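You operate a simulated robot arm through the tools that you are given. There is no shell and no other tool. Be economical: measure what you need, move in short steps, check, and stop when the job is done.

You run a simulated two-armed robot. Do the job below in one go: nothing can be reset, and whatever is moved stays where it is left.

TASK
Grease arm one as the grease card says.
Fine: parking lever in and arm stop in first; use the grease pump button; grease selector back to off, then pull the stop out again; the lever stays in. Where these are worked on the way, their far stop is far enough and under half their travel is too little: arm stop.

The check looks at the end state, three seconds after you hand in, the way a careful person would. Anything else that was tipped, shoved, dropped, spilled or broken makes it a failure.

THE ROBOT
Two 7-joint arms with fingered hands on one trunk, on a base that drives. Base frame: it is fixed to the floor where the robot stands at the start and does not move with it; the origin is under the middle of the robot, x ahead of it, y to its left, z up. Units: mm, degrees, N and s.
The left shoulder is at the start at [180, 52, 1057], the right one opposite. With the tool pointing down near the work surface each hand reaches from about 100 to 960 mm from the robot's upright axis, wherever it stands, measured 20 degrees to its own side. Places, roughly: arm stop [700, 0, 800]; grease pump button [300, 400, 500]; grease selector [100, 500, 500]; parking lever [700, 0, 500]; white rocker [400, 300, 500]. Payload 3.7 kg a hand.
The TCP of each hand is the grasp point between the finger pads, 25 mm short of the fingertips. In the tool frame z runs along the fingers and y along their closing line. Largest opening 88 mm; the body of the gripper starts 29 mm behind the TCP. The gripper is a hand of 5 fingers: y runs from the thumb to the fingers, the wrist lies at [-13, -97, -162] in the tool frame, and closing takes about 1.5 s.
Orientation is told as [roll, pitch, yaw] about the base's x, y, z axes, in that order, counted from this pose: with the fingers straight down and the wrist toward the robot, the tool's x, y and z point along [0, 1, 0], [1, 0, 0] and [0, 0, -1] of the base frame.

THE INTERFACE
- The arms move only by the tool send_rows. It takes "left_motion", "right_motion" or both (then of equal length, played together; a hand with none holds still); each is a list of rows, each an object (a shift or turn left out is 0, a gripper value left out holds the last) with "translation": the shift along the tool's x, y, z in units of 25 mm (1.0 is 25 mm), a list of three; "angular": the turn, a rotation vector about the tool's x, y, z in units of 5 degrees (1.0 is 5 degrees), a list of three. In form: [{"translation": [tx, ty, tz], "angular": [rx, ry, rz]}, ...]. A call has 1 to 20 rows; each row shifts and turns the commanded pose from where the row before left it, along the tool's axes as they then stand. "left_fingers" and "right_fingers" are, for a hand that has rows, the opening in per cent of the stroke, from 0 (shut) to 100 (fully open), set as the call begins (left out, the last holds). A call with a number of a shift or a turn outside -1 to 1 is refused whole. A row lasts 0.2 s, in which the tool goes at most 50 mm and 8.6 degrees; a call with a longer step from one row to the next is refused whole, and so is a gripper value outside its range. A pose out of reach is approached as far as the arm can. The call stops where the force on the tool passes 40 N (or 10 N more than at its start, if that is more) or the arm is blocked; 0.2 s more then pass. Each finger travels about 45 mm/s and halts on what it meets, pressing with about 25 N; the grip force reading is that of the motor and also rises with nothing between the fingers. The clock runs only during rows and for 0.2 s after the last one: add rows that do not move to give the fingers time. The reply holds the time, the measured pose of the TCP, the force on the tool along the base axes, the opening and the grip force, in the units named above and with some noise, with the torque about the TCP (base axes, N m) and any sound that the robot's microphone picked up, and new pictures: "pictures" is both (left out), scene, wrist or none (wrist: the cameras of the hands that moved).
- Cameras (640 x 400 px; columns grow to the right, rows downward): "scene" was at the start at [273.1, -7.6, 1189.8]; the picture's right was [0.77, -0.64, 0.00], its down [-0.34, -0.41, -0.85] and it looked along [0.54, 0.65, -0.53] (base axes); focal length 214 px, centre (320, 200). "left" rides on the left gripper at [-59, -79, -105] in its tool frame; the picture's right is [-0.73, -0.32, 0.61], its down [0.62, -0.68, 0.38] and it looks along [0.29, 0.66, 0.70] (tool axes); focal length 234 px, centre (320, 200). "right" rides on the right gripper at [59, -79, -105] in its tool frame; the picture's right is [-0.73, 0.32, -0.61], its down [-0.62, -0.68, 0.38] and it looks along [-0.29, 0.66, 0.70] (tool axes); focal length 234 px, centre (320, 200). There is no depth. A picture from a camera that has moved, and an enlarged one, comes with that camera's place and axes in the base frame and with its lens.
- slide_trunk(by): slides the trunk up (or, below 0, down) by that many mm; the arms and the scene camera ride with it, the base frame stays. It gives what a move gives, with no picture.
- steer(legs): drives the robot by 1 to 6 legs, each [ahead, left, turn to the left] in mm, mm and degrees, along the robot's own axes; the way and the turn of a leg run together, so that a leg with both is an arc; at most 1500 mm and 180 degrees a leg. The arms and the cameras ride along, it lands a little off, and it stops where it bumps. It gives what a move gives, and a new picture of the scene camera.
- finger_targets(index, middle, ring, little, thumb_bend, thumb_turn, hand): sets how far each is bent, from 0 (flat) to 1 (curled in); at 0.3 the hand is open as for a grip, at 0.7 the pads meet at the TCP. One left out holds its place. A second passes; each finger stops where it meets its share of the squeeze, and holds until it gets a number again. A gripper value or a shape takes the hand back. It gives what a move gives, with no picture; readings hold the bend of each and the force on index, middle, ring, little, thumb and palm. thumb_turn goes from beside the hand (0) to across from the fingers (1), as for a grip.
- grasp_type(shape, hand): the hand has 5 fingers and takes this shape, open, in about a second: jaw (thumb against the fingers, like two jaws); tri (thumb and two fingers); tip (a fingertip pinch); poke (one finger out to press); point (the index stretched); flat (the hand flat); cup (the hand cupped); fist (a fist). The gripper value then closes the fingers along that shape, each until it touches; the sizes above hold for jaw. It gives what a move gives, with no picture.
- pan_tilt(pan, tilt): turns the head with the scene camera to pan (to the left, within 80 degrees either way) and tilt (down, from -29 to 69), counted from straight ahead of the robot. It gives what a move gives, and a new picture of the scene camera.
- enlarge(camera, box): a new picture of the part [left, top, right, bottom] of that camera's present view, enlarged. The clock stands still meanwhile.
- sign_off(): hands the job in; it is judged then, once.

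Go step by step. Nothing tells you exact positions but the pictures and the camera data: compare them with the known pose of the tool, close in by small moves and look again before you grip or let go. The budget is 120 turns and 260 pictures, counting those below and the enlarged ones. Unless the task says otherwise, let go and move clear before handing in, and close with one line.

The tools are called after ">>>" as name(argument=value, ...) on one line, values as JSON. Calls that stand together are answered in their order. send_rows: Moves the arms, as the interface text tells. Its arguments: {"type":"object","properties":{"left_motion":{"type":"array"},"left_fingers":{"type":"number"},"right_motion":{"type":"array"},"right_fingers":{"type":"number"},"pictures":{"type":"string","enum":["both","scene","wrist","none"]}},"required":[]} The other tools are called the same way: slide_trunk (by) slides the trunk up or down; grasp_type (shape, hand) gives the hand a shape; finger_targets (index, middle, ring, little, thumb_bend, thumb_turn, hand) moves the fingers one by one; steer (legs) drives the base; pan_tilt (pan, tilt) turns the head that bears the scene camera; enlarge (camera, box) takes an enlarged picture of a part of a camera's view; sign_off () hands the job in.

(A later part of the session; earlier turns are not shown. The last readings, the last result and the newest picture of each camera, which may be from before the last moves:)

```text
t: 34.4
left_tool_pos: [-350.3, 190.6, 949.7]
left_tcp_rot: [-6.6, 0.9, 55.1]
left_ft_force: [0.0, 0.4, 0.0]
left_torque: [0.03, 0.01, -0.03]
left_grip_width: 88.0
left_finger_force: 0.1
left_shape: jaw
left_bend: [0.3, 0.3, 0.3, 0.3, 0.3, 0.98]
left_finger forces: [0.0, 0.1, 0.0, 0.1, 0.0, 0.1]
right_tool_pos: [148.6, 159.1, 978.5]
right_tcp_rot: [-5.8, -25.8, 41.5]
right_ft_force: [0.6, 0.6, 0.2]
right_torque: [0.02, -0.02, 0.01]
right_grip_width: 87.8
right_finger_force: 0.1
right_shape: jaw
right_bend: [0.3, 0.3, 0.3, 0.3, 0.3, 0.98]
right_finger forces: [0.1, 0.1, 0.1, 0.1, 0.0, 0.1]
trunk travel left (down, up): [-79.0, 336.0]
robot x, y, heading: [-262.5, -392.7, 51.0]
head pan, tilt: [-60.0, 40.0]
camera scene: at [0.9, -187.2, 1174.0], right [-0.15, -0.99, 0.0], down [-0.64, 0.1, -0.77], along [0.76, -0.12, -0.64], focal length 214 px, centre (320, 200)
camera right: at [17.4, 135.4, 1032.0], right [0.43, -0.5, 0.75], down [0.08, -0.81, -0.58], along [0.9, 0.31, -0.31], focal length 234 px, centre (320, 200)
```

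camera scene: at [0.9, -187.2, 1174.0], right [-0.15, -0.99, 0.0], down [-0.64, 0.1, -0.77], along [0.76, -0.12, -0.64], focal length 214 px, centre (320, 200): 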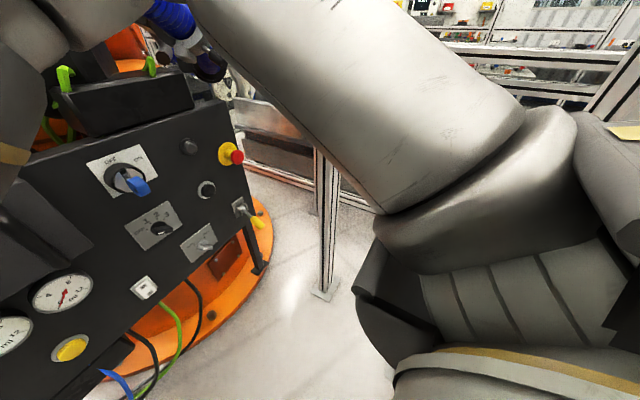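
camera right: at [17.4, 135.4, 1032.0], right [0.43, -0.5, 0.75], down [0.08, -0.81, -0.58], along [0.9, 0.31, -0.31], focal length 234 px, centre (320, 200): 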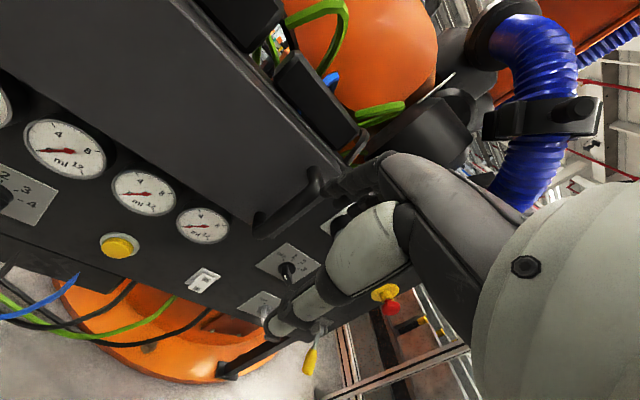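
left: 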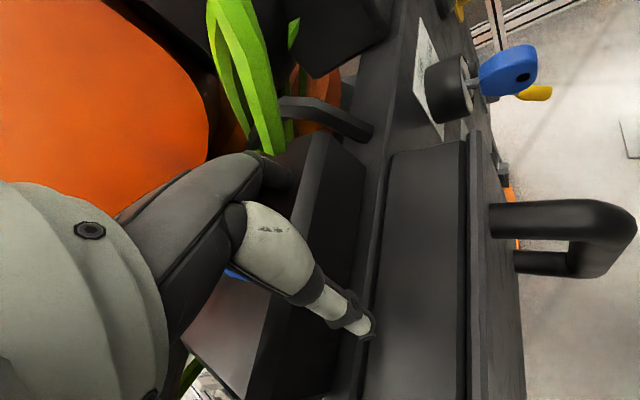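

The hand freed itself. Now I move it right, forward and down towards the area before the stop, then I'll pitch it again.

>>> send_rows(right_motion=[{"translation": [-0.92, 0.16, 0.65]}, {"translation": [-0.92, 0.16, 0.65]}, {"translation": [-0.92, 0.16, 0.65]}, {"translation": [-0.92, 0.16, 0.65]}, {"translation": [-0.92, 0.16, 0.65]}, {"translation": [-0.92, 0.16, 0.65]}, {"translation": [-0.92, 0.16, 0.65]}, {"translation": [-0.92, 0.16, 0.65]}, {"translation": [-0.92, 0.16, 0.65]}, {"translation": [-0.92, 0.16, 0.65]}, {"translation": [-0.92, 0.16, 0.65]}, {"translation": [-0.92, 0.16, 0.65]}], pictures="scene")

>>> send_rows(right_motion=[{"angular": [-1, 0, 0]}, {"angular": [-1, 0, 0]}, {"angular": [-1, 0, 0]}, {"angular": [-1, 0, 0]}, {"angular": [-1, 0, 0]}, {"angular": [-1, 0, 0]}, {"angular": [-1, 0, 0]}, {"angular": [-1, 0, 0]}, {"angular": [-1, 0, 0]}, {"angular": [-1, 0, 0]}, {}, {}])

```text
t: 37.0
left_tool_pos: [-350.3, 188.3, 948.8]
left_tcp_rot: [-6.6, 0.9, 55.3]
left_ft_force: [0.2, -0.7, 0.6]
left_torque: [0.07, 0.06, 0.01]
left_grip_width: 88.0
left_finger_force: 0.0
left_shape: jaw
left_bend: [0.3, 0.3, 0.3, 0.3, 0.3, 0.98]
left_finger forces: [0.1, 0.0, 0.0, 0.0, 0.1, 0.1]
right_tool_pos: [419.0, 19.6, 856.7]
right_tcp_rot: [-5.5, -25.9, 41.5]
right_ft_force: [-0.1, -0.6, -0.8]
right_torque: [0.03, 0.03, 0.03]
right_grip_width: 88.1
right_finger_force: 0.0
right_shape: jaw
right_bend: [0.3, 0.3, 0.3, 0.3, 0.3, 0.98]
right_finger forces: [0.1, 0.1, 0.0, 0.0, 0.0, 0.1]
right hand out of reach, approached as far as the arm can: row 12
trunk travel left (down, up): [-79.0, 336.0]
robot x, y, heading: [-256.3, -394.5, 51.3]
head pan, tilt: [-60.0, 40.0]
camera scene: at [0.8, -188.6, 1174.3], right [-0.15, -0.99, 0.0], down [-0.64, 0.1, -0.77], along [0.76, -0.11, -0.64], focal length 214 px, centre (320, 200)
```

scene: 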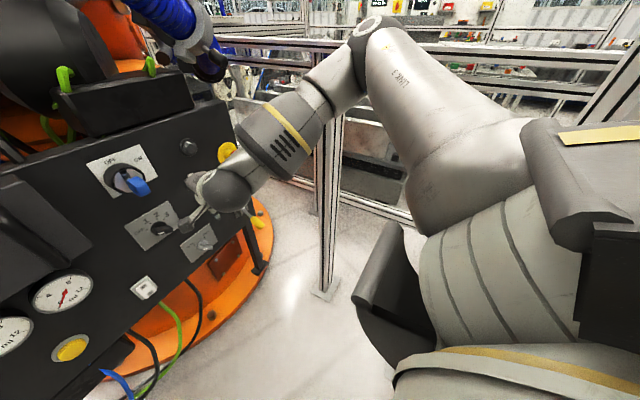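

```text
t: 39.6
left_tool_pos: [-350.7, 189.7, 948.6]
left_tcp_rot: [-6.6, 0.9, 55.3]
left_ft_force: [0.1, 1.1, -0.3]
left_torque: [-0.01, -0.01, -0.01]
left_grip_width: 87.7
left_finger_force: 0.2
left_shape: jaw
left_bend: [0.3, 0.3, 0.3, 0.3, 0.3, 0.98]
left_finger forces: [0.0, 0.1, 0.1, 0.0, 0.1, 0.0]
right_tool_pos: [419.3, 18.2, 855.4]
right_tcp_rot: [-5.8, -25.8, 41.5]
right_ft_force: [1.0, 0.4, 0.3]
right_torque: [-0.01, 0.0, 0.01]
right_grip_width: 87.8
right_finger_force: 0.1
right_shape: jaw
right_bend: [0.3, 0.3, 0.3, 0.3, 0.3, 0.98]
right_finger forces: [0.0, 0.0, 0.0, 0.1, 0.0, 0.0]
right hand out of reach, approached as far as the arm can: row 1, 2, 3, 4, 5, 6, 7, 8, 9, 10
trunk travel left (down, up): [-79.0, 336.0]
robot x, y, heading: [-258.4, -388.7, 51.5]
head pan, tilt: [-60.0, 40.0]
camera scene: at [0.8, -187.2, 1174.0], right [-0.15, -0.99, 0.0], down [-0.64, 0.1, -0.77], along [0.76, -0.12, -0.64], focal length 214 px, centre (320, 200)
camera right: at [288.3, -4.4, 909.3], right [0.43, -0.5, 0.75], down [0.08, -0.81, -0.58], along [0.9, 0.31, -0.31], focal length 234 px, centre (320, 200)
```

scene: 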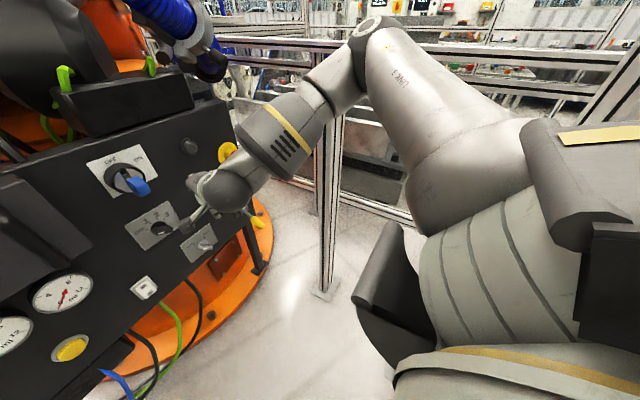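
right: 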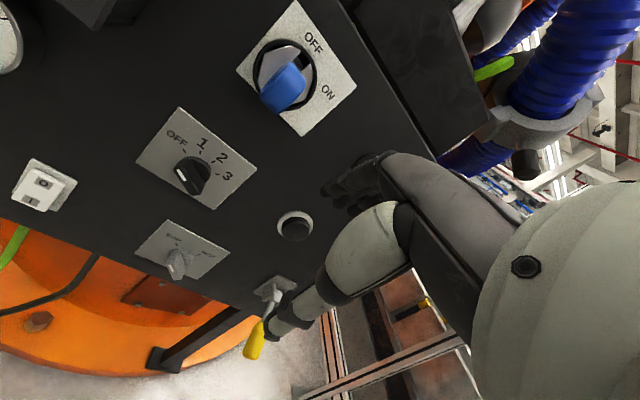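

The forearm comes in from the right, so the wrist can't yaw squarely onto the panel at this heading. A heading near 10° (as at the start) suits the right arm for the stop and lever, so I'll drive left and turn back right.

>>> steer(legs=[[0, 200, -20], [110, 170, 0], [0, 0, -22]])

```text
t: 44.9
left_tool_pos: [-56.5, 455.7, 949.8]
left_tcp_rot: [-6.6, 1.0, 12.5]
left_ft_force: [-0.7, -0.5, -0.6]
left_torque: [0.0, -0.01, 0.01]
left_grip_width: 87.8
left_finger_force: 0.2
left_shape: jaw
left_bend: [0.3, 0.3, 0.3, 0.3, 0.3, 0.98]
left_finger forces: [0.0, 0.0, 0.0, 0.1, 0.1, 0.0]
right_tool_pos: [394.9, -191.7, 855.6]
right_tcp_rot: [-5.9, -25.9, -1.3]
right_ft_force: [0.1, 0.1, -0.6]
right_torque: [0.0, 0.01, -0.01]
right_grip_width: 87.8
right_finger_force: 0.0
right_shape: jaw
right_bend: [0.3, 0.3, 0.3, 0.3, 0.3, 0.98]
right_finger forces: [0.0, 0.0, 0.0, 0.0, 0.0, 0.0]
trunk travel left (down, up): [-79.0, 336.0]
robot x, y, heading: [-386.5, -34.2, 8.9]
head pan, tilt: [-60.0, 40.0]
camera scene: at [-55.3, -58.9, 1173.9], right [-0.78, -0.62, 0.0], down [-0.4, 0.5, -0.77], along [0.48, -0.6, -0.64], focal length 214 px, centre (320, 200)
```

scene: 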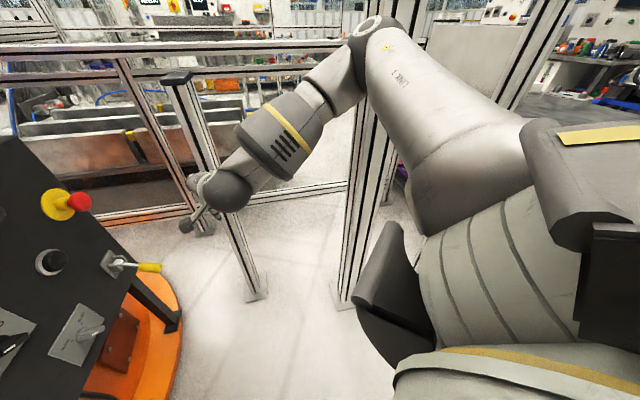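

The heading is good. Now I yaw the right hand left by about 52° so that it will face the panel.

>>> send_rows(right_motion=[{"angular": [-0.08, 0.38, -0.78]}, {"angular": [-0.08, 0.38, -0.78]}, {"angular": [-0.08, 0.38, -0.78]}, {"angular": [-0.08, 0.38, -0.78]}, {"angular": [-0.08, 0.38, -0.78]}, {"angular": [-0.08, 0.38, -0.78]}, {"angular": [-0.08, 0.38, -0.78]}, {"angular": [-0.08, 0.38, -0.78]}, {"angular": [-0.08, 0.38, -0.78]}, {"angular": [-0.08, 0.38, -0.78]}, {"angular": [-0.08, 0.38, -0.78]}, {"angular": [-0.08, 0.38, -0.78]}], pictures="none")

>>> send_rows(right_motion=[{"angular": [-1, 0, 0]}, {"angular": [-1, 0, 0]}, {"angular": [-1, 0, 0]}, {"angular": [-1, 0, 0]}, {"angular": [-1, 0, 0]}, {"angular": [-1, 0, 0]}, {"angular": [-1, 0, 0]}, {"angular": [-1, 0, 0]}, {"angular": [-1, 0, 0]}, {"angular": [-1, 0, 0]}, {"angular": [-1, 0, 0]}, {"angular": [-1, 0, 0]}])

```text
t: 47.5
left_tool_pos: [-54.7, 457.1, 949.4]
left_tcp_rot: [-6.6, 0.9, 12.6]
left_ft_force: [0.5, -0.7, 0.0]
left_torque: [0.0, 0.0, 0.0]
left_grip_width: 87.8
left_finger_force: 0.0
left_shape: jaw
left_bend: [0.3, 0.3, 0.3, 0.3, 0.3, 0.98]
left_finger forces: [0.0, 0.0, 0.1, 0.0, 0.1, 0.0]
right_tool_pos: [398.7, -152.8, 858.8]
right_tcp_rot: [-5.6, -27.3, 48.1]
right_ft_force: [-0.4, 0.5, -0.5]
right_torque: [0.0, 0.07, 0.01]
right_grip_width: 88.2
right_finger_force: 0.0
right_shape: jaw
right_bend: [0.3, 0.3, 0.3, 0.3, 0.3, 0.98]
right_finger forces: [0.1, 0.1, 0.0, 0.0, 0.1, 0.0]
right hand out of reach, approached as far as the arm can: row 1, 2, 11, 12
trunk travel left (down, up): [-79.0, 336.0]
robot x, y, heading: [-383.4, -36.7, 9.0]
head pan, tilt: [-60.0, 40.0]
```

```text
t: 50.1
left_tool_pos: [-55.7, 456.8, 949.5]
left_tcp_rot: [-6.6, 0.8, 12.6]
left_ft_force: [-0.7, -0.2, -1.3]
left_torque: [0.04, 0.01, 0.03]
left_grip_width: 87.8
left_finger_force: 0.1
left_shape: jaw
left_bend: [0.3, 0.3, 0.3, 0.3, 0.3, 0.98]
left_finger forces: [0.0, 0.0, 0.1, 0.0, 0.1, 0.0]
right_tool_pos: [394.7, -173.0, 858.5]
right_tcp_rot: [-52.3, -83.4, 100.5]
right_ft_force: [0.0, 0.3, -0.2]
right_torque: [0.01, 0.0, -0.04]
right_grip_width: 87.8
right_finger_force: 0.1
right_shape: jaw
right_bend: [0.3, 0.3, 0.3, 0.3, 0.3, 0.98]
right_finger forces: [0.0, 0.0, 0.0, 0.0, 0.0, 0.0]
trunk travel left (down, up): [-79.0, 336.0]
robot x, y, heading: [-385.5, -35.5, 8.6]
head pan, tilt: [-60.0, 40.0]
camera scene: at [-55.1, -58.6, 1173.9], right [-0.78, -0.62, 0.0], down [-0.4, 0.5, -0.77], along [0.48, -0.6, -0.64], focal length 214 px, centre (320, 200)
camera right: at [282.1, -220.1, 782.1], right [0.13, -0.89, 0.43], down [0.73, -0.2, -0.65], along [0.67, 0.4, 0.63], focal length 234 px, centre (320, 200)
```

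scene: 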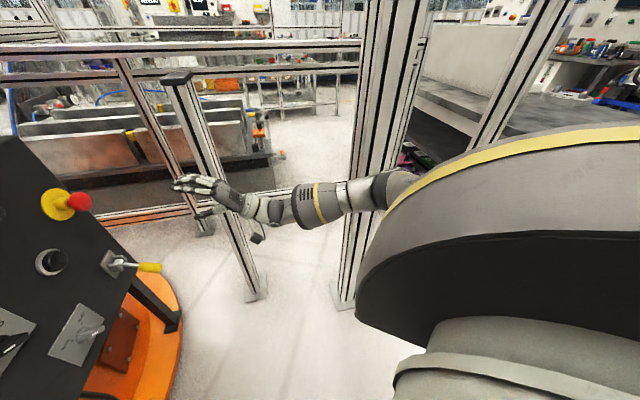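
right: 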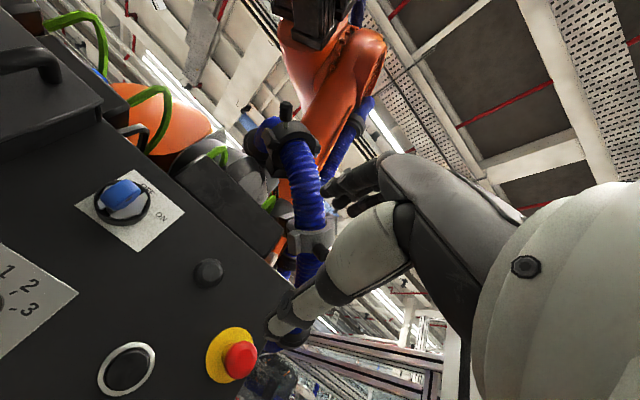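

The hand now faces the panel squarely. I confirm the stop at about (713,1,805). Before touching the lever I'll enlarge it to see how it swings.

>>> enlarge(camera="scene", box=[40, 170, 200, 300])

```text
3.08 times, centred on (120, 235) of scene
camera zoom: at [-55.1, -58.6, 1173.9], right [-0.78, -0.62, 0.0], down [-0.4, 0.5, -0.77], along [0.48, -0.6, -0.64], focal length 660 px, centre (935, 92)
```

zoom: 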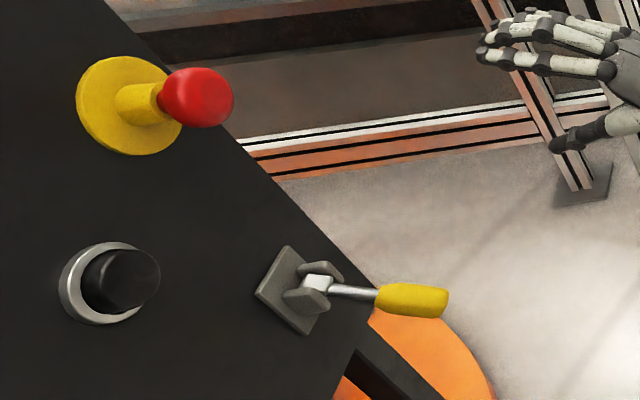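

The lever pivots in a vertical plane, now sticking out and a little down; pushing its tip towards the panel should swing it in. I'll tuck the left hand back so it won't meet the panel, and drive closer.

>>> send_rows(left_motion=[{"translation": [-0.7, -1, 0]}, {"translation": [-0.7, -1, 0]}, {"translation": [-0.7, -1, 0]}, {"translation": [-0.7, -1, 0]}, {"translation": [-0.7, -1, 0]}, {"translation": [-0.7, -1, 0]}], pictures="none")

>>> steer(legs=[[150, -40, 0]])

```text
t: 51.5
left_tool_pos: [-194.8, 389.0, 989.0]
left_tcp_rot: [-6.5, 0.9, 12.4]
left_ft_force: [-0.8, 0.5, -0.2]
left_torque: [0.04, -0.04, 0.02]
left_grip_width: 87.8
left_finger_force: 0.1
left_shape: jaw
left_bend: [0.3, 0.3, 0.3, 0.3, 0.3, 0.98]
left_finger forces: [0.0, 0.0, 0.0, 0.0, 0.0, 0.0]
left hand out of reach, approached as far as the arm can: row 2, 3, 4, 5, 6
right_tool_pos: [394.0, -172.3, 859.3]
right_tcp_rot: [-52.3, -83.4, 100.5]
right_ft_force: [1.0, -0.1, 0.5]
right_torque: [0.03, 0.0, 0.02]
right_grip_width: 88.0
right_finger_force: 0.1
right_shape: jaw
right_bend: [0.3, 0.3, 0.3, 0.3, 0.3, 0.98]
right_finger forces: [0.0, 0.0, 0.0, 0.1, 0.0, 0.0]
trunk travel left (down, up): [-79.0, 336.0]
robot x, y, heading: [-384.1, -34.4, 8.6]
head pan, tilt: [-60.0, 40.0]
```

```text
t: 52.9
left_tool_pos: [-40.4, 371.3, 988.1]
left_tcp_rot: [-6.6, 0.9, 12.4]
left_ft_force: [0.3, -0.7, 0.2]
left_torque: [-0.02, 0.03, 0.02]
left_grip_width: 87.7
left_finger_force: 0.0
left_shape: jaw
left_bend: [0.3, 0.3, 0.3, 0.3, 0.3, 0.98]
left_finger forces: [0.0, 0.0, 0.0, 0.0, 0.0, 0.0]
right_tool_pos: [545.9, -190.4, 859.3]
right_tcp_rot: [-51.8, -83.5, 100.0]
right_ft_force: [-0.5, -0.3, -0.3]
right_torque: [0.03, -0.02, 0.02]
right_grip_width: 87.8
right_finger_force: 0.1
right_shape: jaw
right_bend: [0.3, 0.3, 0.3, 0.3, 0.3, 0.98]
right_finger forces: [0.0, 0.1, 0.0, 0.0, 0.1, 0.1]
trunk travel left (down, up): [-79.0, 336.0]
robot x, y, heading: [-233.3, -52.0, 8.4]
head pan, tilt: [-60.0, 40.0]
camera scene: at [96.6, -77.3, 1173.8], right [-0.78, -0.62, 0.0], down [-0.4, 0.5, -0.77], along [0.48, -0.6, -0.64], focal length 214 px, centre (320, 200)
```

scene: 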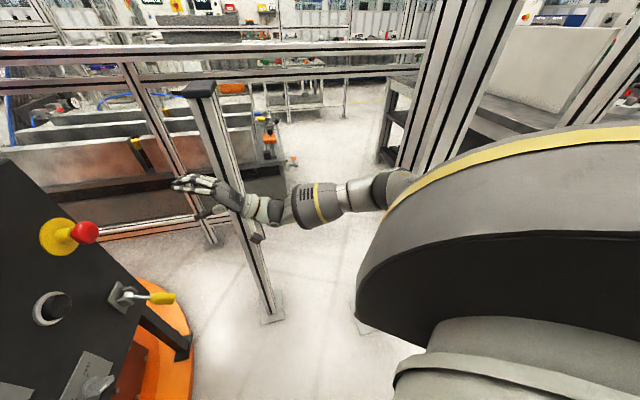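

I'll make a fist and lower the right hand to the lever's height, still clear of it.

>>> grasp_type(shape="fist", hand="right")

>>> send_rows(right_motion=[{"translation": [0, -1, 0]}, {"translation": [0, -1, 0]}, {"translation": [0, -1, 0]}, {"translation": [0, -1, 0]}, {"translation": [0, -1, 0]}, {"translation": [0, -1, 0]}, {"translation": [0, -1, 0]}, {"translation": [0, -1, 0]}, {"translation": [0, -1, 0]}, {"translation": [0, -1, 0]}, {"translation": [0, -1, 0]}, {"translation": [0, -1, 0]}])

```text
t: 53.8
left_tool_pos: [-41.0, 372.2, 987.0]
left_tcp_rot: [-6.7, 0.9, 12.4]
left_ft_force: [0.1, 0.2, -0.1]
left_torque: [0.01, 0.02, 0.0]
left_grip_width: 87.7
left_finger_force: 0.0
left_shape: jaw
left_bend: [0.3, 0.3, 0.3, 0.3, 0.3, 0.98]
left_finger forces: [0.1, 0.0, 0.0, 0.1, 0.0, 0.0]
right_tool_pos: [545.0, -191.6, 859.0]
right_tcp_rot: [-52.1, -83.4, 100.2]
right_ft_force: [-0.1, 0.7, 0.1]
right_torque: [-0.01, 0.02, 0.04]
right_grip_width: 0.2
right_finger_force: 0.1
right_shape: fist
right_bend: [1.0, 1.0, 1.0, 1.0, 0.86, 0.85]
right_finger forces: [0.0, 0.0, 0.0, 0.1, 0.1, 0.1]
trunk travel left (down, up): [-79.0, 336.0]
robot x, y, heading: [-228.4, -53.5, 8.2]
head pan, tilt: [-60.0, 40.0]
```

```text
t: 56.4
left_tool_pos: [-41.0, 370.6, 988.3]
left_tcp_rot: [-6.7, 0.9, 12.4]
left_ft_force: [-0.3, 0.1, 0.0]
left_torque: [0.0, -0.01, 0.0]
left_grip_width: 87.6
left_finger_force: 0.0
left_shape: jaw
left_bend: [0.3, 0.3, 0.3, 0.3, 0.3, 0.98]
left_finger forces: [0.0, 0.1, 0.0, 0.0, 0.0, 0.0]
right_tool_pos: [507.3, -211.3, 632.7]
right_tcp_rot: [-52.3, -83.4, 100.4]
right_ft_force: [-0.1, -0.4, -0.6]
right_torque: [0.04, -0.02, 0.0]
right_grip_width: 0.2
right_finger_force: 0.1
right_shape: fist
right_bend: [1.0, 1.0, 1.0, 1.0, 0.86, 0.85]
right_finger forces: [0.1, 0.1, 0.1, 0.0, 0.0, 0.0]
right hand out of reach, approached as far as the arm can: row 8, 9, 10, 11, 12
trunk travel left (down, up): [-79.0, 336.0]
robot x, y, heading: [-234.4, -55.1, 8.6]
head pan, tilt: [-60.0, 40.0]
camera scene: at [96.1, -77.0, 1174.0], right [-0.78, -0.62, 0.0], down [-0.4, 0.5, -0.77], along [0.48, -0.6, -0.64], focal length 214 px, centre (320, 200)
camera right: at [395.6, -258.6, 556.2], right [0.13, -0.89, 0.43], down [0.73, -0.2, -0.65], along [0.67, 0.4, 0.63], focal length 234 px, centre (320, 200)
```

scene: 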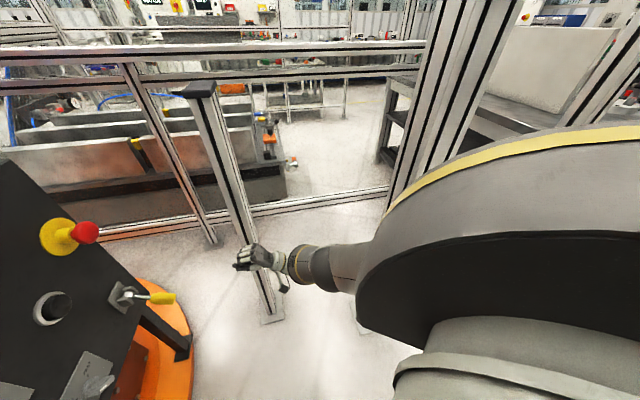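
right: 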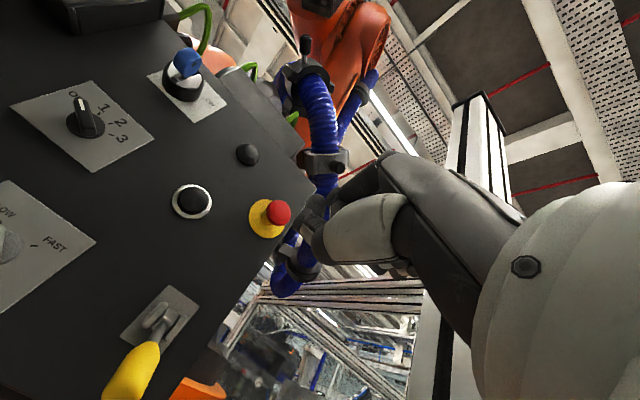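

I'm at the arm's extent downward, so I'll lower the trunk the rest of its travel.

>>> slide_trunk(by=-75)

>>> send_rows(right_motion=[{"translation": [0.5, -0.5, 0]}, {"translation": [0.5, -0.5, 0]}, {"translation": [0.5, -0.5, 0]}, {"translation": [0.5, -0.5, 0]}])

```text
t: 57.5
left_tool_pos: [-42.7, 371.1, 913.2]
left_tcp_rot: [-6.7, 0.9, 12.4]
left_ft_force: [0.1, -0.8, 0.2]
left_torque: [-0.01, -0.04, 0.0]
left_grip_width: 87.8
left_finger_force: 0.0
left_shape: jaw
left_bend: [0.3, 0.3, 0.3, 0.3, 0.3, 0.98]
left_finger forces: [0.1, 0.1, 0.2, 0.0, 0.0, 0.0]
right_tool_pos: [510.2, -211.4, 559.7]
right_tcp_rot: [-52.9, -83.4, 101.1]
right_ft_force: [-0.2, 0.7, 0.1]
right_torque: [-0.02, 0.01, -0.02]
right_grip_width: 0.1
right_finger_force: 0.0
right_shape: fist
right_bend: [1.0, 1.0, 1.0, 1.0, 0.86, 0.85]
right_finger forces: [0.0, 0.1, 0.0, 0.0, 0.1, 0.1]
trunk travel left (down, up): [-4.0, 411.0]
robot x, y, heading: [-235.5, -53.4, 8.8]
head pan, tilt: [-60.0, 40.0]
```

```text
t: 58.5
left_tool_pos: [-42.5, 371.6, 912.4]
left_tcp_rot: [-6.7, 1.0, 12.5]
left_ft_force: [0.2, -0.1, -0.5]
left_torque: [-0.03, 0.0, -0.01]
left_grip_width: 87.8
left_finger_force: 0.1
left_shape: jaw
left_bend: [0.3, 0.3, 0.3, 0.3, 0.3, 0.98]
left_finger forces: [0.1, 0.1, 0.0, 0.0, 0.0, 0.1]
right_tool_pos: [472.4, -184.0, 504.1]
right_tcp_rot: [-52.5, -83.5, 100.7]
right_ft_force: [-0.3, 0.4, 0.5]
right_torque: [0.0, 0.0, 0.02]
right_grip_width: 0.0
right_finger_force: 0.1
right_shape: fist
right_bend: [1.0, 1.0, 1.0, 1.0, 0.86, 0.85]
right_finger forces: [0.0, 0.0, 0.1, 0.0, 0.0, 0.0]
trunk travel left (down, up): [-4.0, 411.0]
robot x, y, heading: [-234.3, -49.6, 8.0]
head pan, tilt: [-60.0, 40.0]
camera scene: at [148.5, -69.2, 1089.0], right [-0.78, -0.62, 0.0], down [-0.4, 0.5, -0.77], along [0.48, -0.6, -0.64], focal length 214 px, centre (320, 200)
camera right: at [360.1, -231.6, 427.3], right [0.13, -0.89, 0.43], down [0.73, -0.21, -0.65], along [0.67, 0.4, 0.63], focal length 234 px, centre (320, 200)
```

scene: 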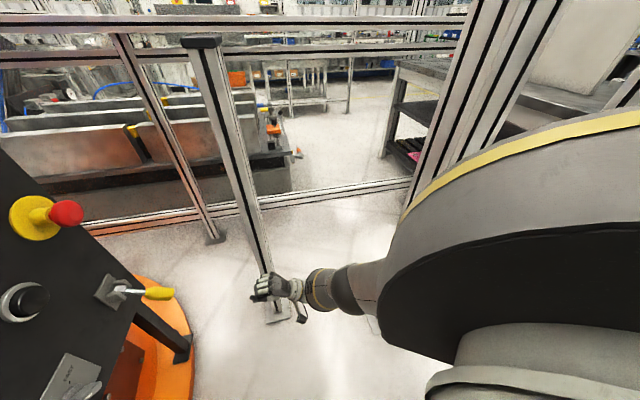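
right: 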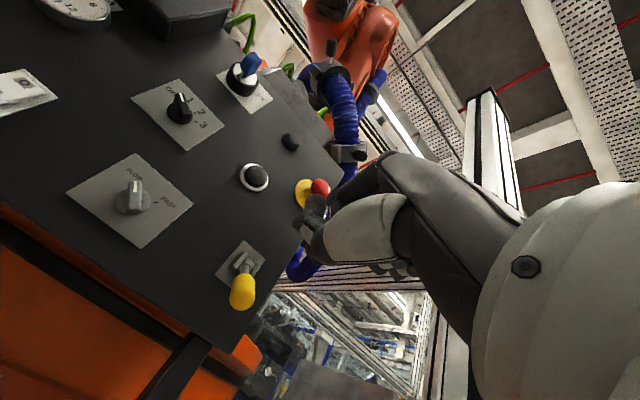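

The lever tip lies about 235 mm ahead, 32 mm right and 27 mm above the hand's line. I'll align and close in to just short of it.

>>> send_rows(right_motion=[{"translation": [-0.3, 0.28, 1]}, {"translation": [-0.3, 0.28, 1]}, {"translation": [-0.3, 0.28, 1]}, {"translation": [-0.3, 0.28, 1]}, {"translation": [0, 0, 1]}, {"translation": [0, 0, 1]}, {"translation": [0, 0, 1]}])

```text
t: 60.1
left_tool_pos: [-41.0, 371.3, 912.5]
left_tcp_rot: [-6.7, 0.9, 12.4]
left_ft_force: [-0.3, -1.0, -0.2]
left_torque: [0.01, 0.02, -0.02]
left_grip_width: 87.9
left_finger_force: 0.2
left_shape: jaw
left_bend: [0.3, 0.3, 0.3, 0.3, 0.3, 0.98]
left_finger forces: [0.0, 0.0, 0.1, 0.0, 0.1, 0.1]
right_tool_pos: [570.0, -74.2, 555.6]
right_tcp_rot: [-51.9, -83.4, 100.1]
right_ft_force: [0.6, 0.1, -1.0]
right_torque: [-0.01, 0.01, 0.02]
right_grip_width: 0.0
right_finger_force: 0.1
right_shape: fist
right_bend: [1.0, 1.0, 1.0, 1.0, 0.86, 0.85]
right_finger forces: [0.0, 0.0, 0.0, 0.1, 0.1, 0.1]
right hand out of reach, approached as far as the arm can: row 1, 2, 3, 4, 5, 6, 7
trunk travel left (down, up): [-4.0, 411.0]
robot x, y, heading: [-229.8, -55.0, 8.5]
head pan, tilt: [-60.0, 40.0]
camera scene: at [148.4, -69.2, 1089.0], right [-0.78, -0.62, 0.0], down [-0.4, 0.5, -0.77], along [0.48, -0.6, -0.64], focal length 214 px, centre (320, 200)
camera right: at [457.5, -121.8, 479.2], right [0.13, -0.89, 0.43], down [0.73, -0.2, -0.65], along [0.67, 0.4, 0.63], focal length 234 px, centre (320, 200)
```

scene: 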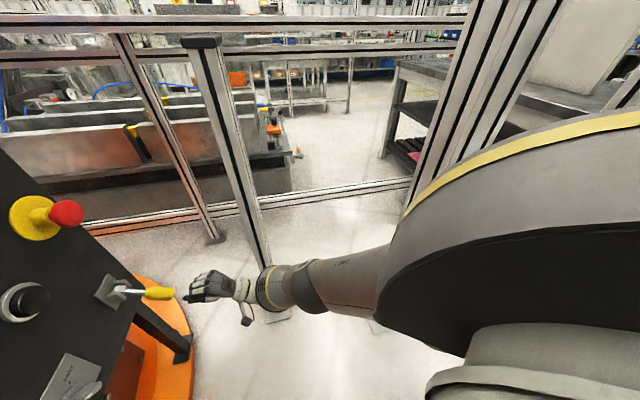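
right: 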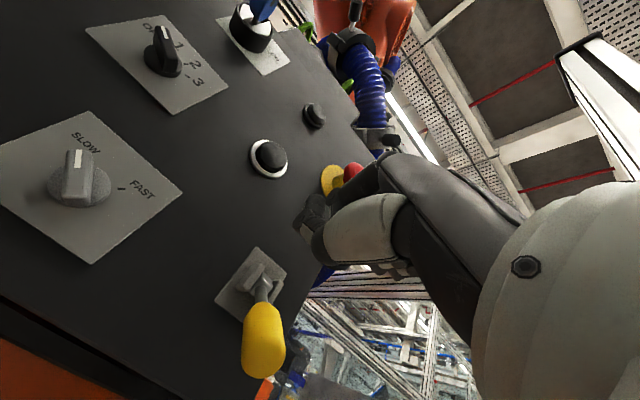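

The arm is fully stretched, so I pull the hand back and drive 130 mm forward.

>>> send_rows(right_motion=[{"translation": [0, -0.2, -1]}, {"translation": [0, -0.2, -1]}, {"translation": [0, -0.2, -1]}, {"translation": [0, -0.2, -1]}, {"translation": [0, -0.2, -1]}], pictures="none")

>>> steer(legs=[[130, 0, 0]])

```text
t: 61.3
left_tool_pos: [-41.8, 370.3, 912.4]
left_tcp_rot: [-6.7, 0.8, 12.4]
left_ft_force: [0.3, 0.3, 0.2]
left_torque: [0.0, -0.01, 0.0]
left_grip_width: 87.8
left_finger_force: 0.1
left_shape: jaw
left_bend: [0.3, 0.3, 0.3, 0.3, 0.3, 0.98]
left_finger forces: [0.0, 0.1, 0.1, 0.0, 0.0, 0.1]
right_tool_pos: [487.9, -170.2, 538.3]
right_tcp_rot: [-52.0, -83.4, 100.4]
right_ft_force: [-0.5, -0.5, -0.5]
right_torque: [-0.01, -0.01, 0.01]
right_grip_width: 0.0
right_finger_force: 0.1
right_shape: fist
right_bend: [1.0, 1.0, 1.0, 1.0, 0.86, 0.85]
right_finger forces: [0.0, 0.0, 0.0, 0.0, 0.0, 0.1]
trunk travel left (down, up): [-4.0, 411.0]
robot x, y, heading: [-235.5, -58.3, 8.4]
head pan, tilt: [-60.0, 40.0]
```

```text
t: 62.6
left_tool_pos: [86.8, 389.9, 913.4]
left_tcp_rot: [-6.6, 1.0, 12.4]
left_ft_force: [0.1, -2.0, 0.1]
left_torque: [-0.01, 0.0, 0.0]
left_grip_width: 87.7
left_finger_force: 0.0
left_shape: jaw
left_bend: [0.3, 0.3, 0.3, 0.31, 0.3, 0.98]
left_finger forces: [0.1, 0.1, 0.0, 1.4, 0.1, 0.0]
right_tool_pos: [617.7, -150.6, 538.6]
right_tcp_rot: [-51.9, -83.3, 100.4]
right_ft_force: [-0.6, 0.2, 0.1]
right_torque: [0.0, -0.01, 0.01]
right_grip_width: 0.1
right_finger_force: 0.1
right_shape: fist
right_bend: [1.0, 1.0, 1.0, 1.0, 0.86, 0.85]
right_finger forces: [0.0, 0.0, 0.0, 0.0, 0.0, 0.0]
trunk travel left (down, up): [-4.0, 411.0]
robot x, y, heading: [-104.0, -32.5, 8.8]
head pan, tilt: [-60.0, 40.0]
camera scene: at [277.3, -49.6, 1089.0], right [-0.78, -0.62, 0.0], down [-0.4, 0.5, -0.77], along [0.48, -0.6, -0.64], focal length 214 px, centre (320, 200)
```

scene: 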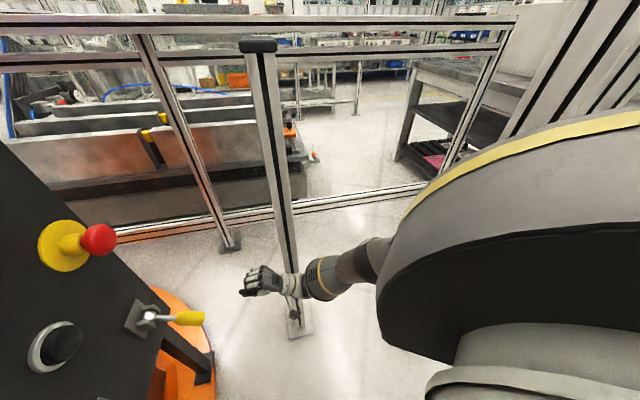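

A left finger is lightly touching the panel; I pull the left hand up and back, and align the right fist with the lever tip.

>>> send_rows(left_motion=[{"translation": [0, -0.5, -1]}, {"translation": [0, -0.5, -1]}, {"translation": [0, -0.5, -1]}, {"translation": [0, -0.5, -1]}], right_motion=[{"translation": [0.6, 0, 0]}, {"translation": [0.6, -0.2, 0]}, {"translation": [0.6, -0.2, 0]}, {"translation": [0.5, 0, 0.5]}])

```text
t: 63.6
left_tool_pos: [37.7, 390.0, 1013.8]
left_tcp_rot: [-6.6, 0.9, 12.4]
left_ft_force: [0.3, 0.2, 1.2]
left_torque: [0.0, 0.0, -0.02]
left_grip_width: 87.8
left_finger_force: 0.1
left_shape: jaw
left_bend: [0.3, 0.3, 0.3, 0.3, 0.3, 0.98]
left_finger forces: [0.0, 0.0, 0.0, 0.1, 0.1, 0.0]
right_tool_pos: [580.8, -105.5, 523.3]
right_tcp_rot: [-52.1, -83.4, 100.4]
right_ft_force: [0.5, 0.1, -0.1]
right_torque: [-0.03, 0.0, 0.01]
right_grip_width: 0.0
right_finger_force: 0.0
right_shape: fist
right_bend: [1.0, 1.0, 1.0, 1.0, 0.86, 0.85]
right_finger forces: [0.0, 0.1, 0.1, 0.1, 0.0, 0.0]
trunk travel left (down, up): [-4.0, 411.0]
robot x, y, heading: [-105.4, -31.7, 8.6]
head pan, tilt: [-60.0, 40.0]
camera scene: at [277.3, -49.4, 1089.0], right [-0.78, -0.62, 0.0], down [-0.4, 0.5, -0.77], along [0.48, -0.6, -0.64], focal length 214 px, centre (320, 200)
camera right: at [468.0, -152.6, 447.1], right [0.13, -0.89, 0.43], down [0.73, -0.2, -0.65], along [0.67, 0.4, 0.63], focal length 234 px, centre (320, 200)
camera left: at [-26.5, 328.0, 1125.4], right [-0.15, -0.84, -0.51], down [-0.8, 0.41, -0.44], along [0.59, 0.34, -0.73], focal length 234 px, centre (320, 200)
```

scene: 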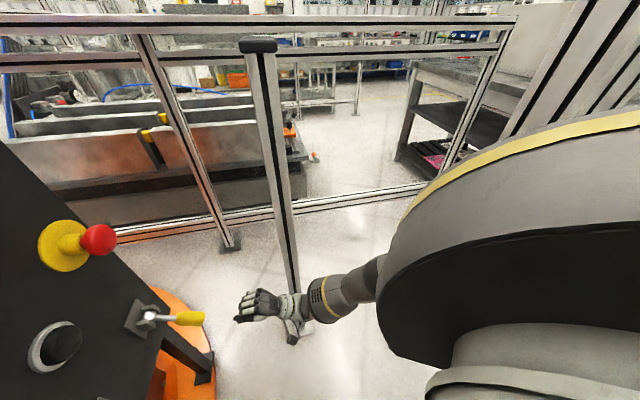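
right: 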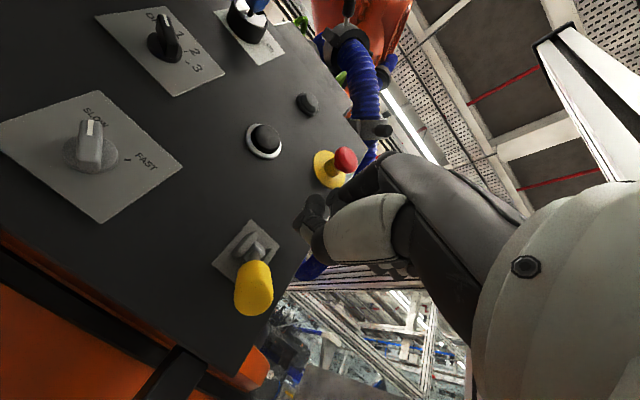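
left: 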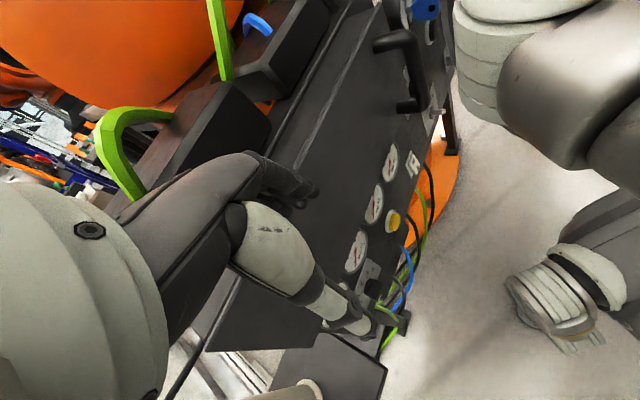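

The lever's yellow end lies straight ahead, slightly below the tool line. I lower a touch and push forward until contact.

>>> send_rows(right_motion=[{"translation": [0, -0.6, 1]}, {"translation": [0, 0, 1]}, {"translation": [0, 0, 1]}, {"translation": [0, 0, 0.8]}, {"translation": [0, 0, 0.8]}, {"translation": [0, 0, 0.8]}])

```text
t: 65.0
left_tool_pos: [39.3, 389.7, 1012.6]
left_tcp_rot: [-6.6, 1.0, 12.5]
left_ft_force: [0.1, 0.6, 0.2]
left_torque: [-0.02, -0.02, -0.01]
left_grip_width: 87.8
left_finger_force: 0.0
left_shape: jaw
left_bend: [0.3, 0.3, 0.3, 0.3, 0.3, 0.98]
left_finger forces: [0.0, 0.0, 0.0, 0.1, 0.0, 0.0]
right_tool_pos: [651.6, -4.0, 522.5]
right_tcp_rot: [-52.9, -83.4, 101.2]
right_ft_force: [-6.2, -6.1, 4.1]
right_torque: [-0.17, 0.04, -0.18]
right_grip_width: 0.1
right_finger_force: 0.1
right_shape: fist
right_bend: [1.0, 1.0, 1.0, 1.0, 0.86, 0.85]
right_finger forces: [0.0, 0.0, 8.8, 0.0, 0.0, 0.0]
right hand out of reach, approached as far as the arm can: row 3, 4, 5, 6
trunk travel left (down, up): [-4.0, 411.0]
robot x, y, heading: [-102.9, -32.5, 8.5]
head pan, tilt: [-60.0, 40.0]
camera scene: at [276.6, -50.2, 1089.2], right [-0.78, -0.62, 0.0], down [-0.4, 0.5, -0.77], along [0.48, -0.6, -0.64], focal length 214 px, centre (320, 200)
camera right: at [539.1, -52.3, 446.6], right [0.13, -0.89, 0.43], down [0.74, -0.2, -0.65], along [0.67, 0.4, 0.63], focal length 234 px, centre (320, 200)
```

scene: 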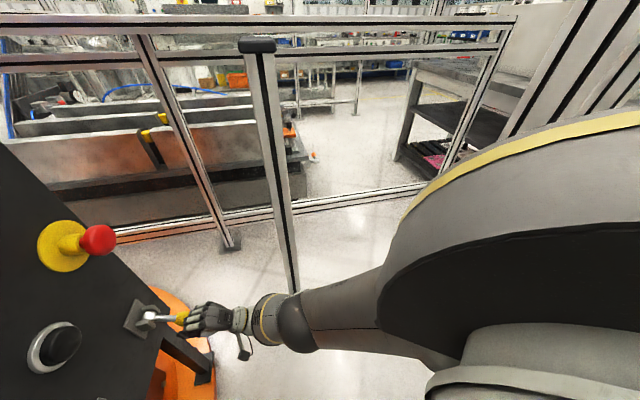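
right: 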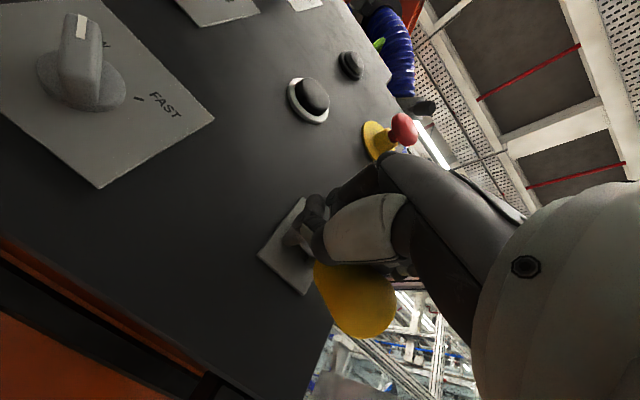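

Contact made, about 9 N on the lever tip, but the arm is again stretched. I retract, drive 90 mm closer and realign.

>>> send_rows(right_motion=[{"translation": [0, 0, -1]}, {"translation": [0, 0, -1]}, {"translation": [0, 0, -1]}, {"translation": [0, 0, -1]}, {"translation": [0, 0, -1]}, {"translation": [0, 0, -0.8]}], pictures="none")

>>> steer(legs=[[100, -20, 0]])

>>> send_rows(right_motion=[{"translation": [0.6, 0, 0]}, {"translation": [0.6, 0, 0]}, {"translation": [0.6, 0, 0]}])

```text
t: 66.4
left_tool_pos: [39.6, 388.8, 1013.6]
left_tcp_rot: [-6.6, 0.9, 12.5]
left_ft_force: [-0.2, 0.3, 0.8]
left_torque: [0.04, -0.03, -0.01]
left_grip_width: 88.1
left_finger_force: 0.0
left_shape: jaw
left_bend: [0.3, 0.3, 0.3, 0.3, 0.3, 0.98]
left_finger forces: [0.0, 0.0, 0.0, 0.0, 0.0, 0.0]
right_tool_pos: [581.4, -112.2, 485.1]
right_tcp_rot: [-53.1, -83.5, 101.4]
right_ft_force: [0.0, 0.4, 0.1]
right_torque: [0.0, 0.05, -0.04]
right_grip_width: 0.1
right_finger_force: 0.1
right_shape: fist
right_bend: [1.0, 1.0, 1.0, 1.0, 0.86, 0.85]
right_finger forces: [0.0, 0.0, 0.0, 0.1, 0.0, 0.0]
right hand out of reach, approached as far as the arm can: row 1, 2, 3, 4, 5, 6
trunk travel left (down, up): [-4.0, 411.0]
robot x, y, heading: [-101.6, -34.8, 8.9]
head pan, tilt: [-60.0, 40.0]
```

```text
t: 67.6
left_tool_pos: [128.0, 386.9, 1014.1]
left_tcp_rot: [-6.5, 0.8, 12.5]
left_ft_force: [-0.3, 0.2, -0.2]
left_torque: [0.01, 0.02, -0.01]
left_grip_width: 87.7
left_finger_force: 0.1
left_shape: jaw
left_bend: [0.3, 0.3, 0.3, 0.3, 0.3, 0.98]
left_finger forces: [0.0, 0.0, 0.0, 0.0, 0.0, 0.1]
right_tool_pos: [661.4, -111.0, 480.9]
right_tcp_rot: [-46.7, -83.7, 95.4]
right_ft_force: [-0.1, 0.4, -0.3]
right_torque: [0.0, 0.03, 0.04]
right_grip_width: 0.0
right_finger_force: 0.0
right_shape: fist
right_bend: [1.0, 1.0, 1.0, 1.0, 0.86, 0.85]
right_finger forces: [0.0, 0.0, 0.0, 0.0, 0.1, 0.0]
trunk travel left (down, up): [-4.0, 411.0]
robot x, y, heading: [-15.9, -35.9, 8.5]
head pan, tilt: [-60.0, 40.0]
stopped in leg 1: the robot was blocked; the commanded pose is now the measured one
camera scene: at [366.2, -52.8, 1089.0], right [-0.78, -0.62, 0.0], down [-0.4, 0.5, -0.77], along [0.48, -0.6, -0.64], focal length 214 px, centre (320, 200)
```

scene: 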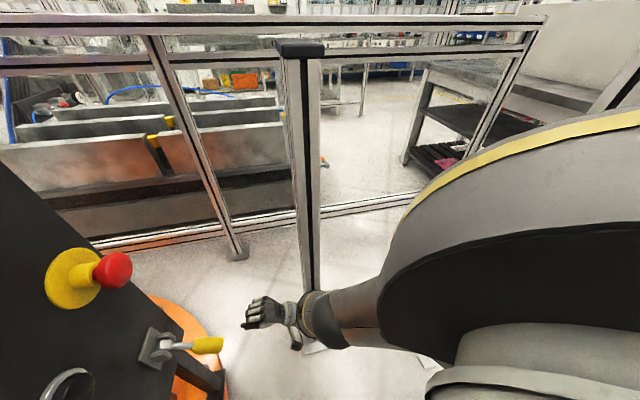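

```text
t: 68.4
left_tool_pos: [128.7, 386.9, 1013.3]
left_tcp_rot: [-6.6, 1.0, 12.5]
left_ft_force: [0.4, -0.4, -0.6]
left_torque: [-0.01, 0.0, -0.01]
left_grip_width: 87.7
left_finger_force: 0.1
left_shape: jaw
left_bend: [0.3, 0.3, 0.3, 0.3, 0.3, 0.98]
left_finger forces: [0.1, 0.0, 0.0, 0.0, 0.0, 0.1]
right_tool_pos: [633.1, -83.1, 466.2]
right_tcp_rot: [-47.5, -83.8, 96.2]
right_ft_force: [0.0, -0.7, -0.4]
right_torque: [-0.01, -0.02, 0.02]
right_grip_width: 0.0
right_finger_force: 0.1
right_shape: fist
right_bend: [1.0, 1.0, 1.0, 1.0, 0.86, 0.85]
right_finger forces: [0.0, 0.1, 0.0, 0.0, 0.0, 0.0]
right hand out of reach, approached as far as the arm can: row 1, 2, 3
trunk travel left (down, up): [-4.0, 411.0]
robot x, y, heading: [-18.4, -38.2, 8.7]
head pan, tilt: [-60.0, 40.0]
camera scene: at [366.2, -52.7, 1089.0], right [-0.78, -0.62, 0.0], down [-0.4, 0.5, -0.77], along [0.48, -0.6, -0.64], focal length 214 px, centre (320, 200)
camera right: at [521.0, -131.5, 391.1], right [0.14, -0.9, 0.42], down [0.73, -0.2, -0.66], along [0.67, 0.4, 0.63], focal length 234 px, centre (320, 200)
```

scene: 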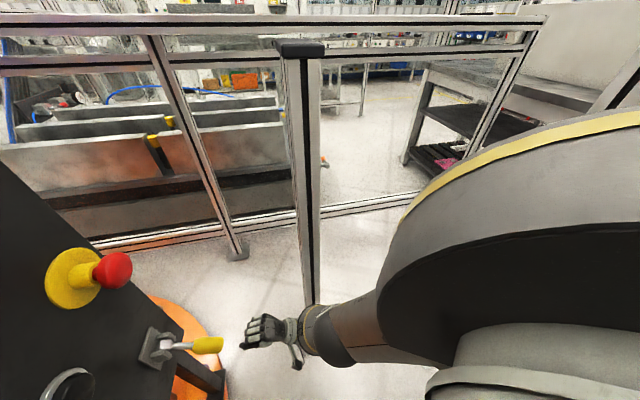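
right: 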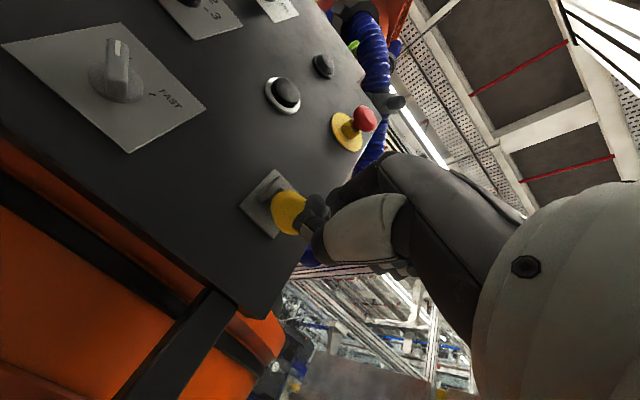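

The lever end is now right before the fist but about 50 mm higher. I raise the fist and push again.

>>> send_rows(right_motion=[{"translation": [0.2, 0.8, 0]}, {"translation": [0.2, 0.8, 0]}, {"translation": [0.2, 0, 0.8]}, {"translation": [0, 0, 0.8]}, {"translation": [0, -0.1, 0.8]}, {"translation": [0, -0.2, 0.8]}, {"translation": [0, -0.2, 0.8]}])

```text
t: 69.5
left_tool_pos: [127.6, 386.4, 1013.0]
left_tcp_rot: [-6.7, 0.9, 12.4]
left_ft_force: [-0.1, 0.6, 0.4]
left_torque: [0.0, 0.01, 0.01]
left_grip_width: 87.8
left_finger_force: 0.0
left_shape: jaw
left_bend: [0.3, 0.3, 0.3, 0.3, 0.3, 0.98]
left_finger forces: [0.0, 0.0, 0.0, 0.0, 0.0, 0.1]
right_tool_pos: [653.7, -42.0, 478.3]
right_tcp_rot: [-43.5, -83.2, 92.0]
right_ft_force: [-10.7, -6.1, 0.3]
right_torque: [0.19, -0.17, 0.09]
right_grip_width: 80.5
right_finger_force: 0.0
right_shape: fist
right_bend: [1.0, 1.0, 1.0, 1.0, 0.93, 0.83]
right_finger forces: [0.0, 5.1, 0.0, 0.0, 10.5, 0.0]
right hand out of reach, approached as far as the arm can: row 1, 2
trunk travel left (down, up): [-4.0, 411.0]
robot x, y, heading: [-14.6, -38.3, 8.6]
head pan, tilt: [-60.0, 40.0]
stopped in row 5 (right hand): the force on the tool passed its limit at 49 N (the readings are from after the stop); the commanded pose is now the measured one
camera scene: at [365.1, -53.9, 1089.1], right [-0.78, -0.62, 0.0], down [-0.4, 0.5, -0.77], along [0.48, -0.6, -0.64], focal length 214 px, centre (320, 200)
camera right: at [539.9, -91.6, 402.9], right [0.14, -0.89, 0.43], down [0.72, -0.2, -0.66], along [0.67, 0.41, 0.62], focal length 234 px, centre (320, 200)
```

scene: 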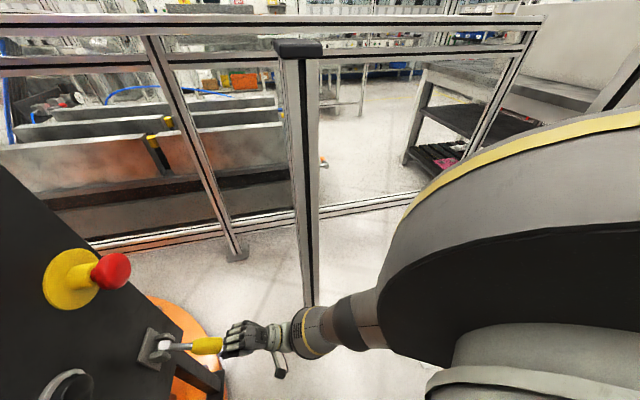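
right: 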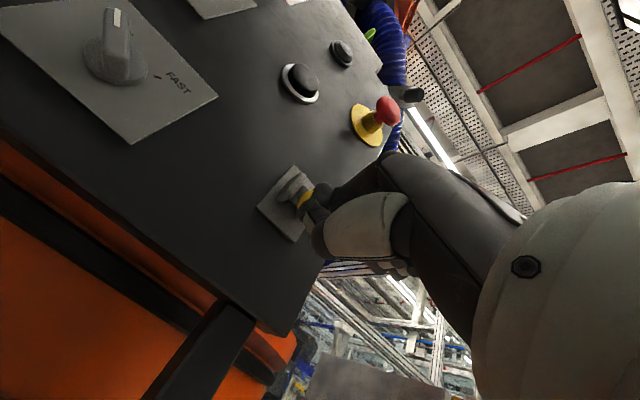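

The push of 49 N along the lever did not swing it, so the direction is probably up or down. I back off a little and study the pivot.

>>> send_rows(right_motion=[{"translation": [0, 0, -1]}, {"translation": [0, 0, -1]}, {"translation": [0, 0, -1]}, {"translation": [0, 0, -1]}], pictures="none")

>>> enlarge(camera="right", box=[200, 130, 360, 270])

>>> enlarge(camera="scene", box=[100, 300, 260, 400])

```text
t: 70.5
left_tool_pos: [129.0, 386.4, 1012.6]
left_tcp_rot: [-6.6, 0.8, 12.4]
left_ft_force: [-0.6, -0.1, -0.3]
left_torque: [0.0, 0.05, 0.01]
left_grip_width: 87.6
left_finger_force: 0.1
left_shape: jaw
left_bend: [0.3, 0.3, 0.3, 0.3, 0.3, 0.98]
left_finger forces: [0.0, 0.0, 0.0, 0.0, 0.0, 0.0]
right_tool_pos: [589.7, -117.6, 485.3]
right_tcp_rot: [-44.3, -83.3, 92.7]
right_ft_force: [-0.4, 0.0, -0.1]
right_torque: [0.02, -0.03, -0.01]
right_grip_width: 0.0
right_finger_force: 0.1
right_shape: fist
right_bend: [1.0, 1.0, 1.0, 1.0, 0.86, 0.85]
right_finger forces: [0.1, 0.0, 0.1, 0.1, 0.0, 0.0]
trunk travel left (down, up): [-4.0, 411.0]
robot x, y, heading: [-13.3, -37.2, 8.3]
head pan, tilt: [-60.0, 40.0]
```

```text
2.86 times, centred on (280, 200) of right
camera zoom: at [476.6, -166.0, 410.7], right [0.14, -0.89, 0.43], down [0.72, -0.2, -0.66], along [0.67, 0.4, 0.62], focal length 669 px, centre (434, 200)
```

zoom: 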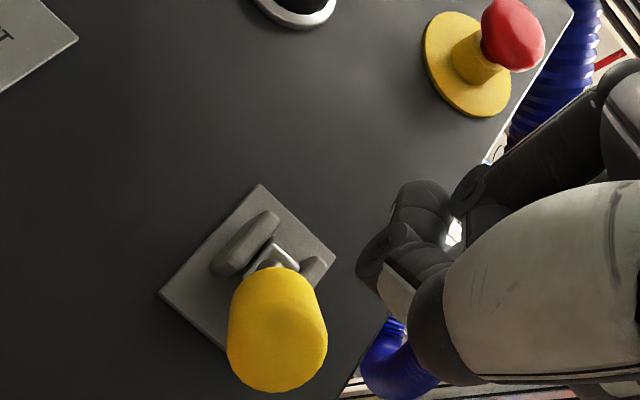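

```text
4.00 times, centred on (180, 350) of scene
camera zoom: at [365.8, -53.8, 1089.0], right [-0.78, -0.62, 0.0], down [-0.4, 0.5, -0.77], along [0.48, -0.6, -0.64], focal length 858 px, centre (880, -400)
```

zoom: 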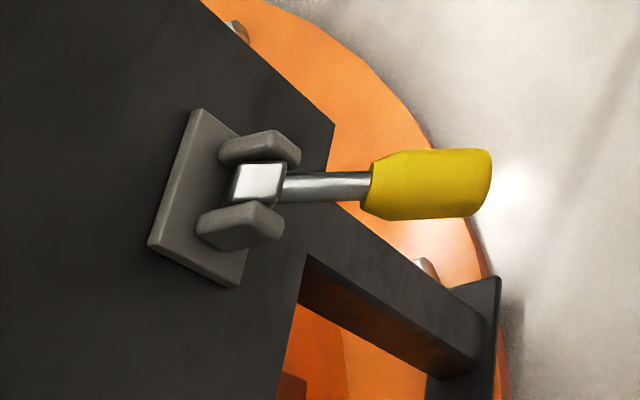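

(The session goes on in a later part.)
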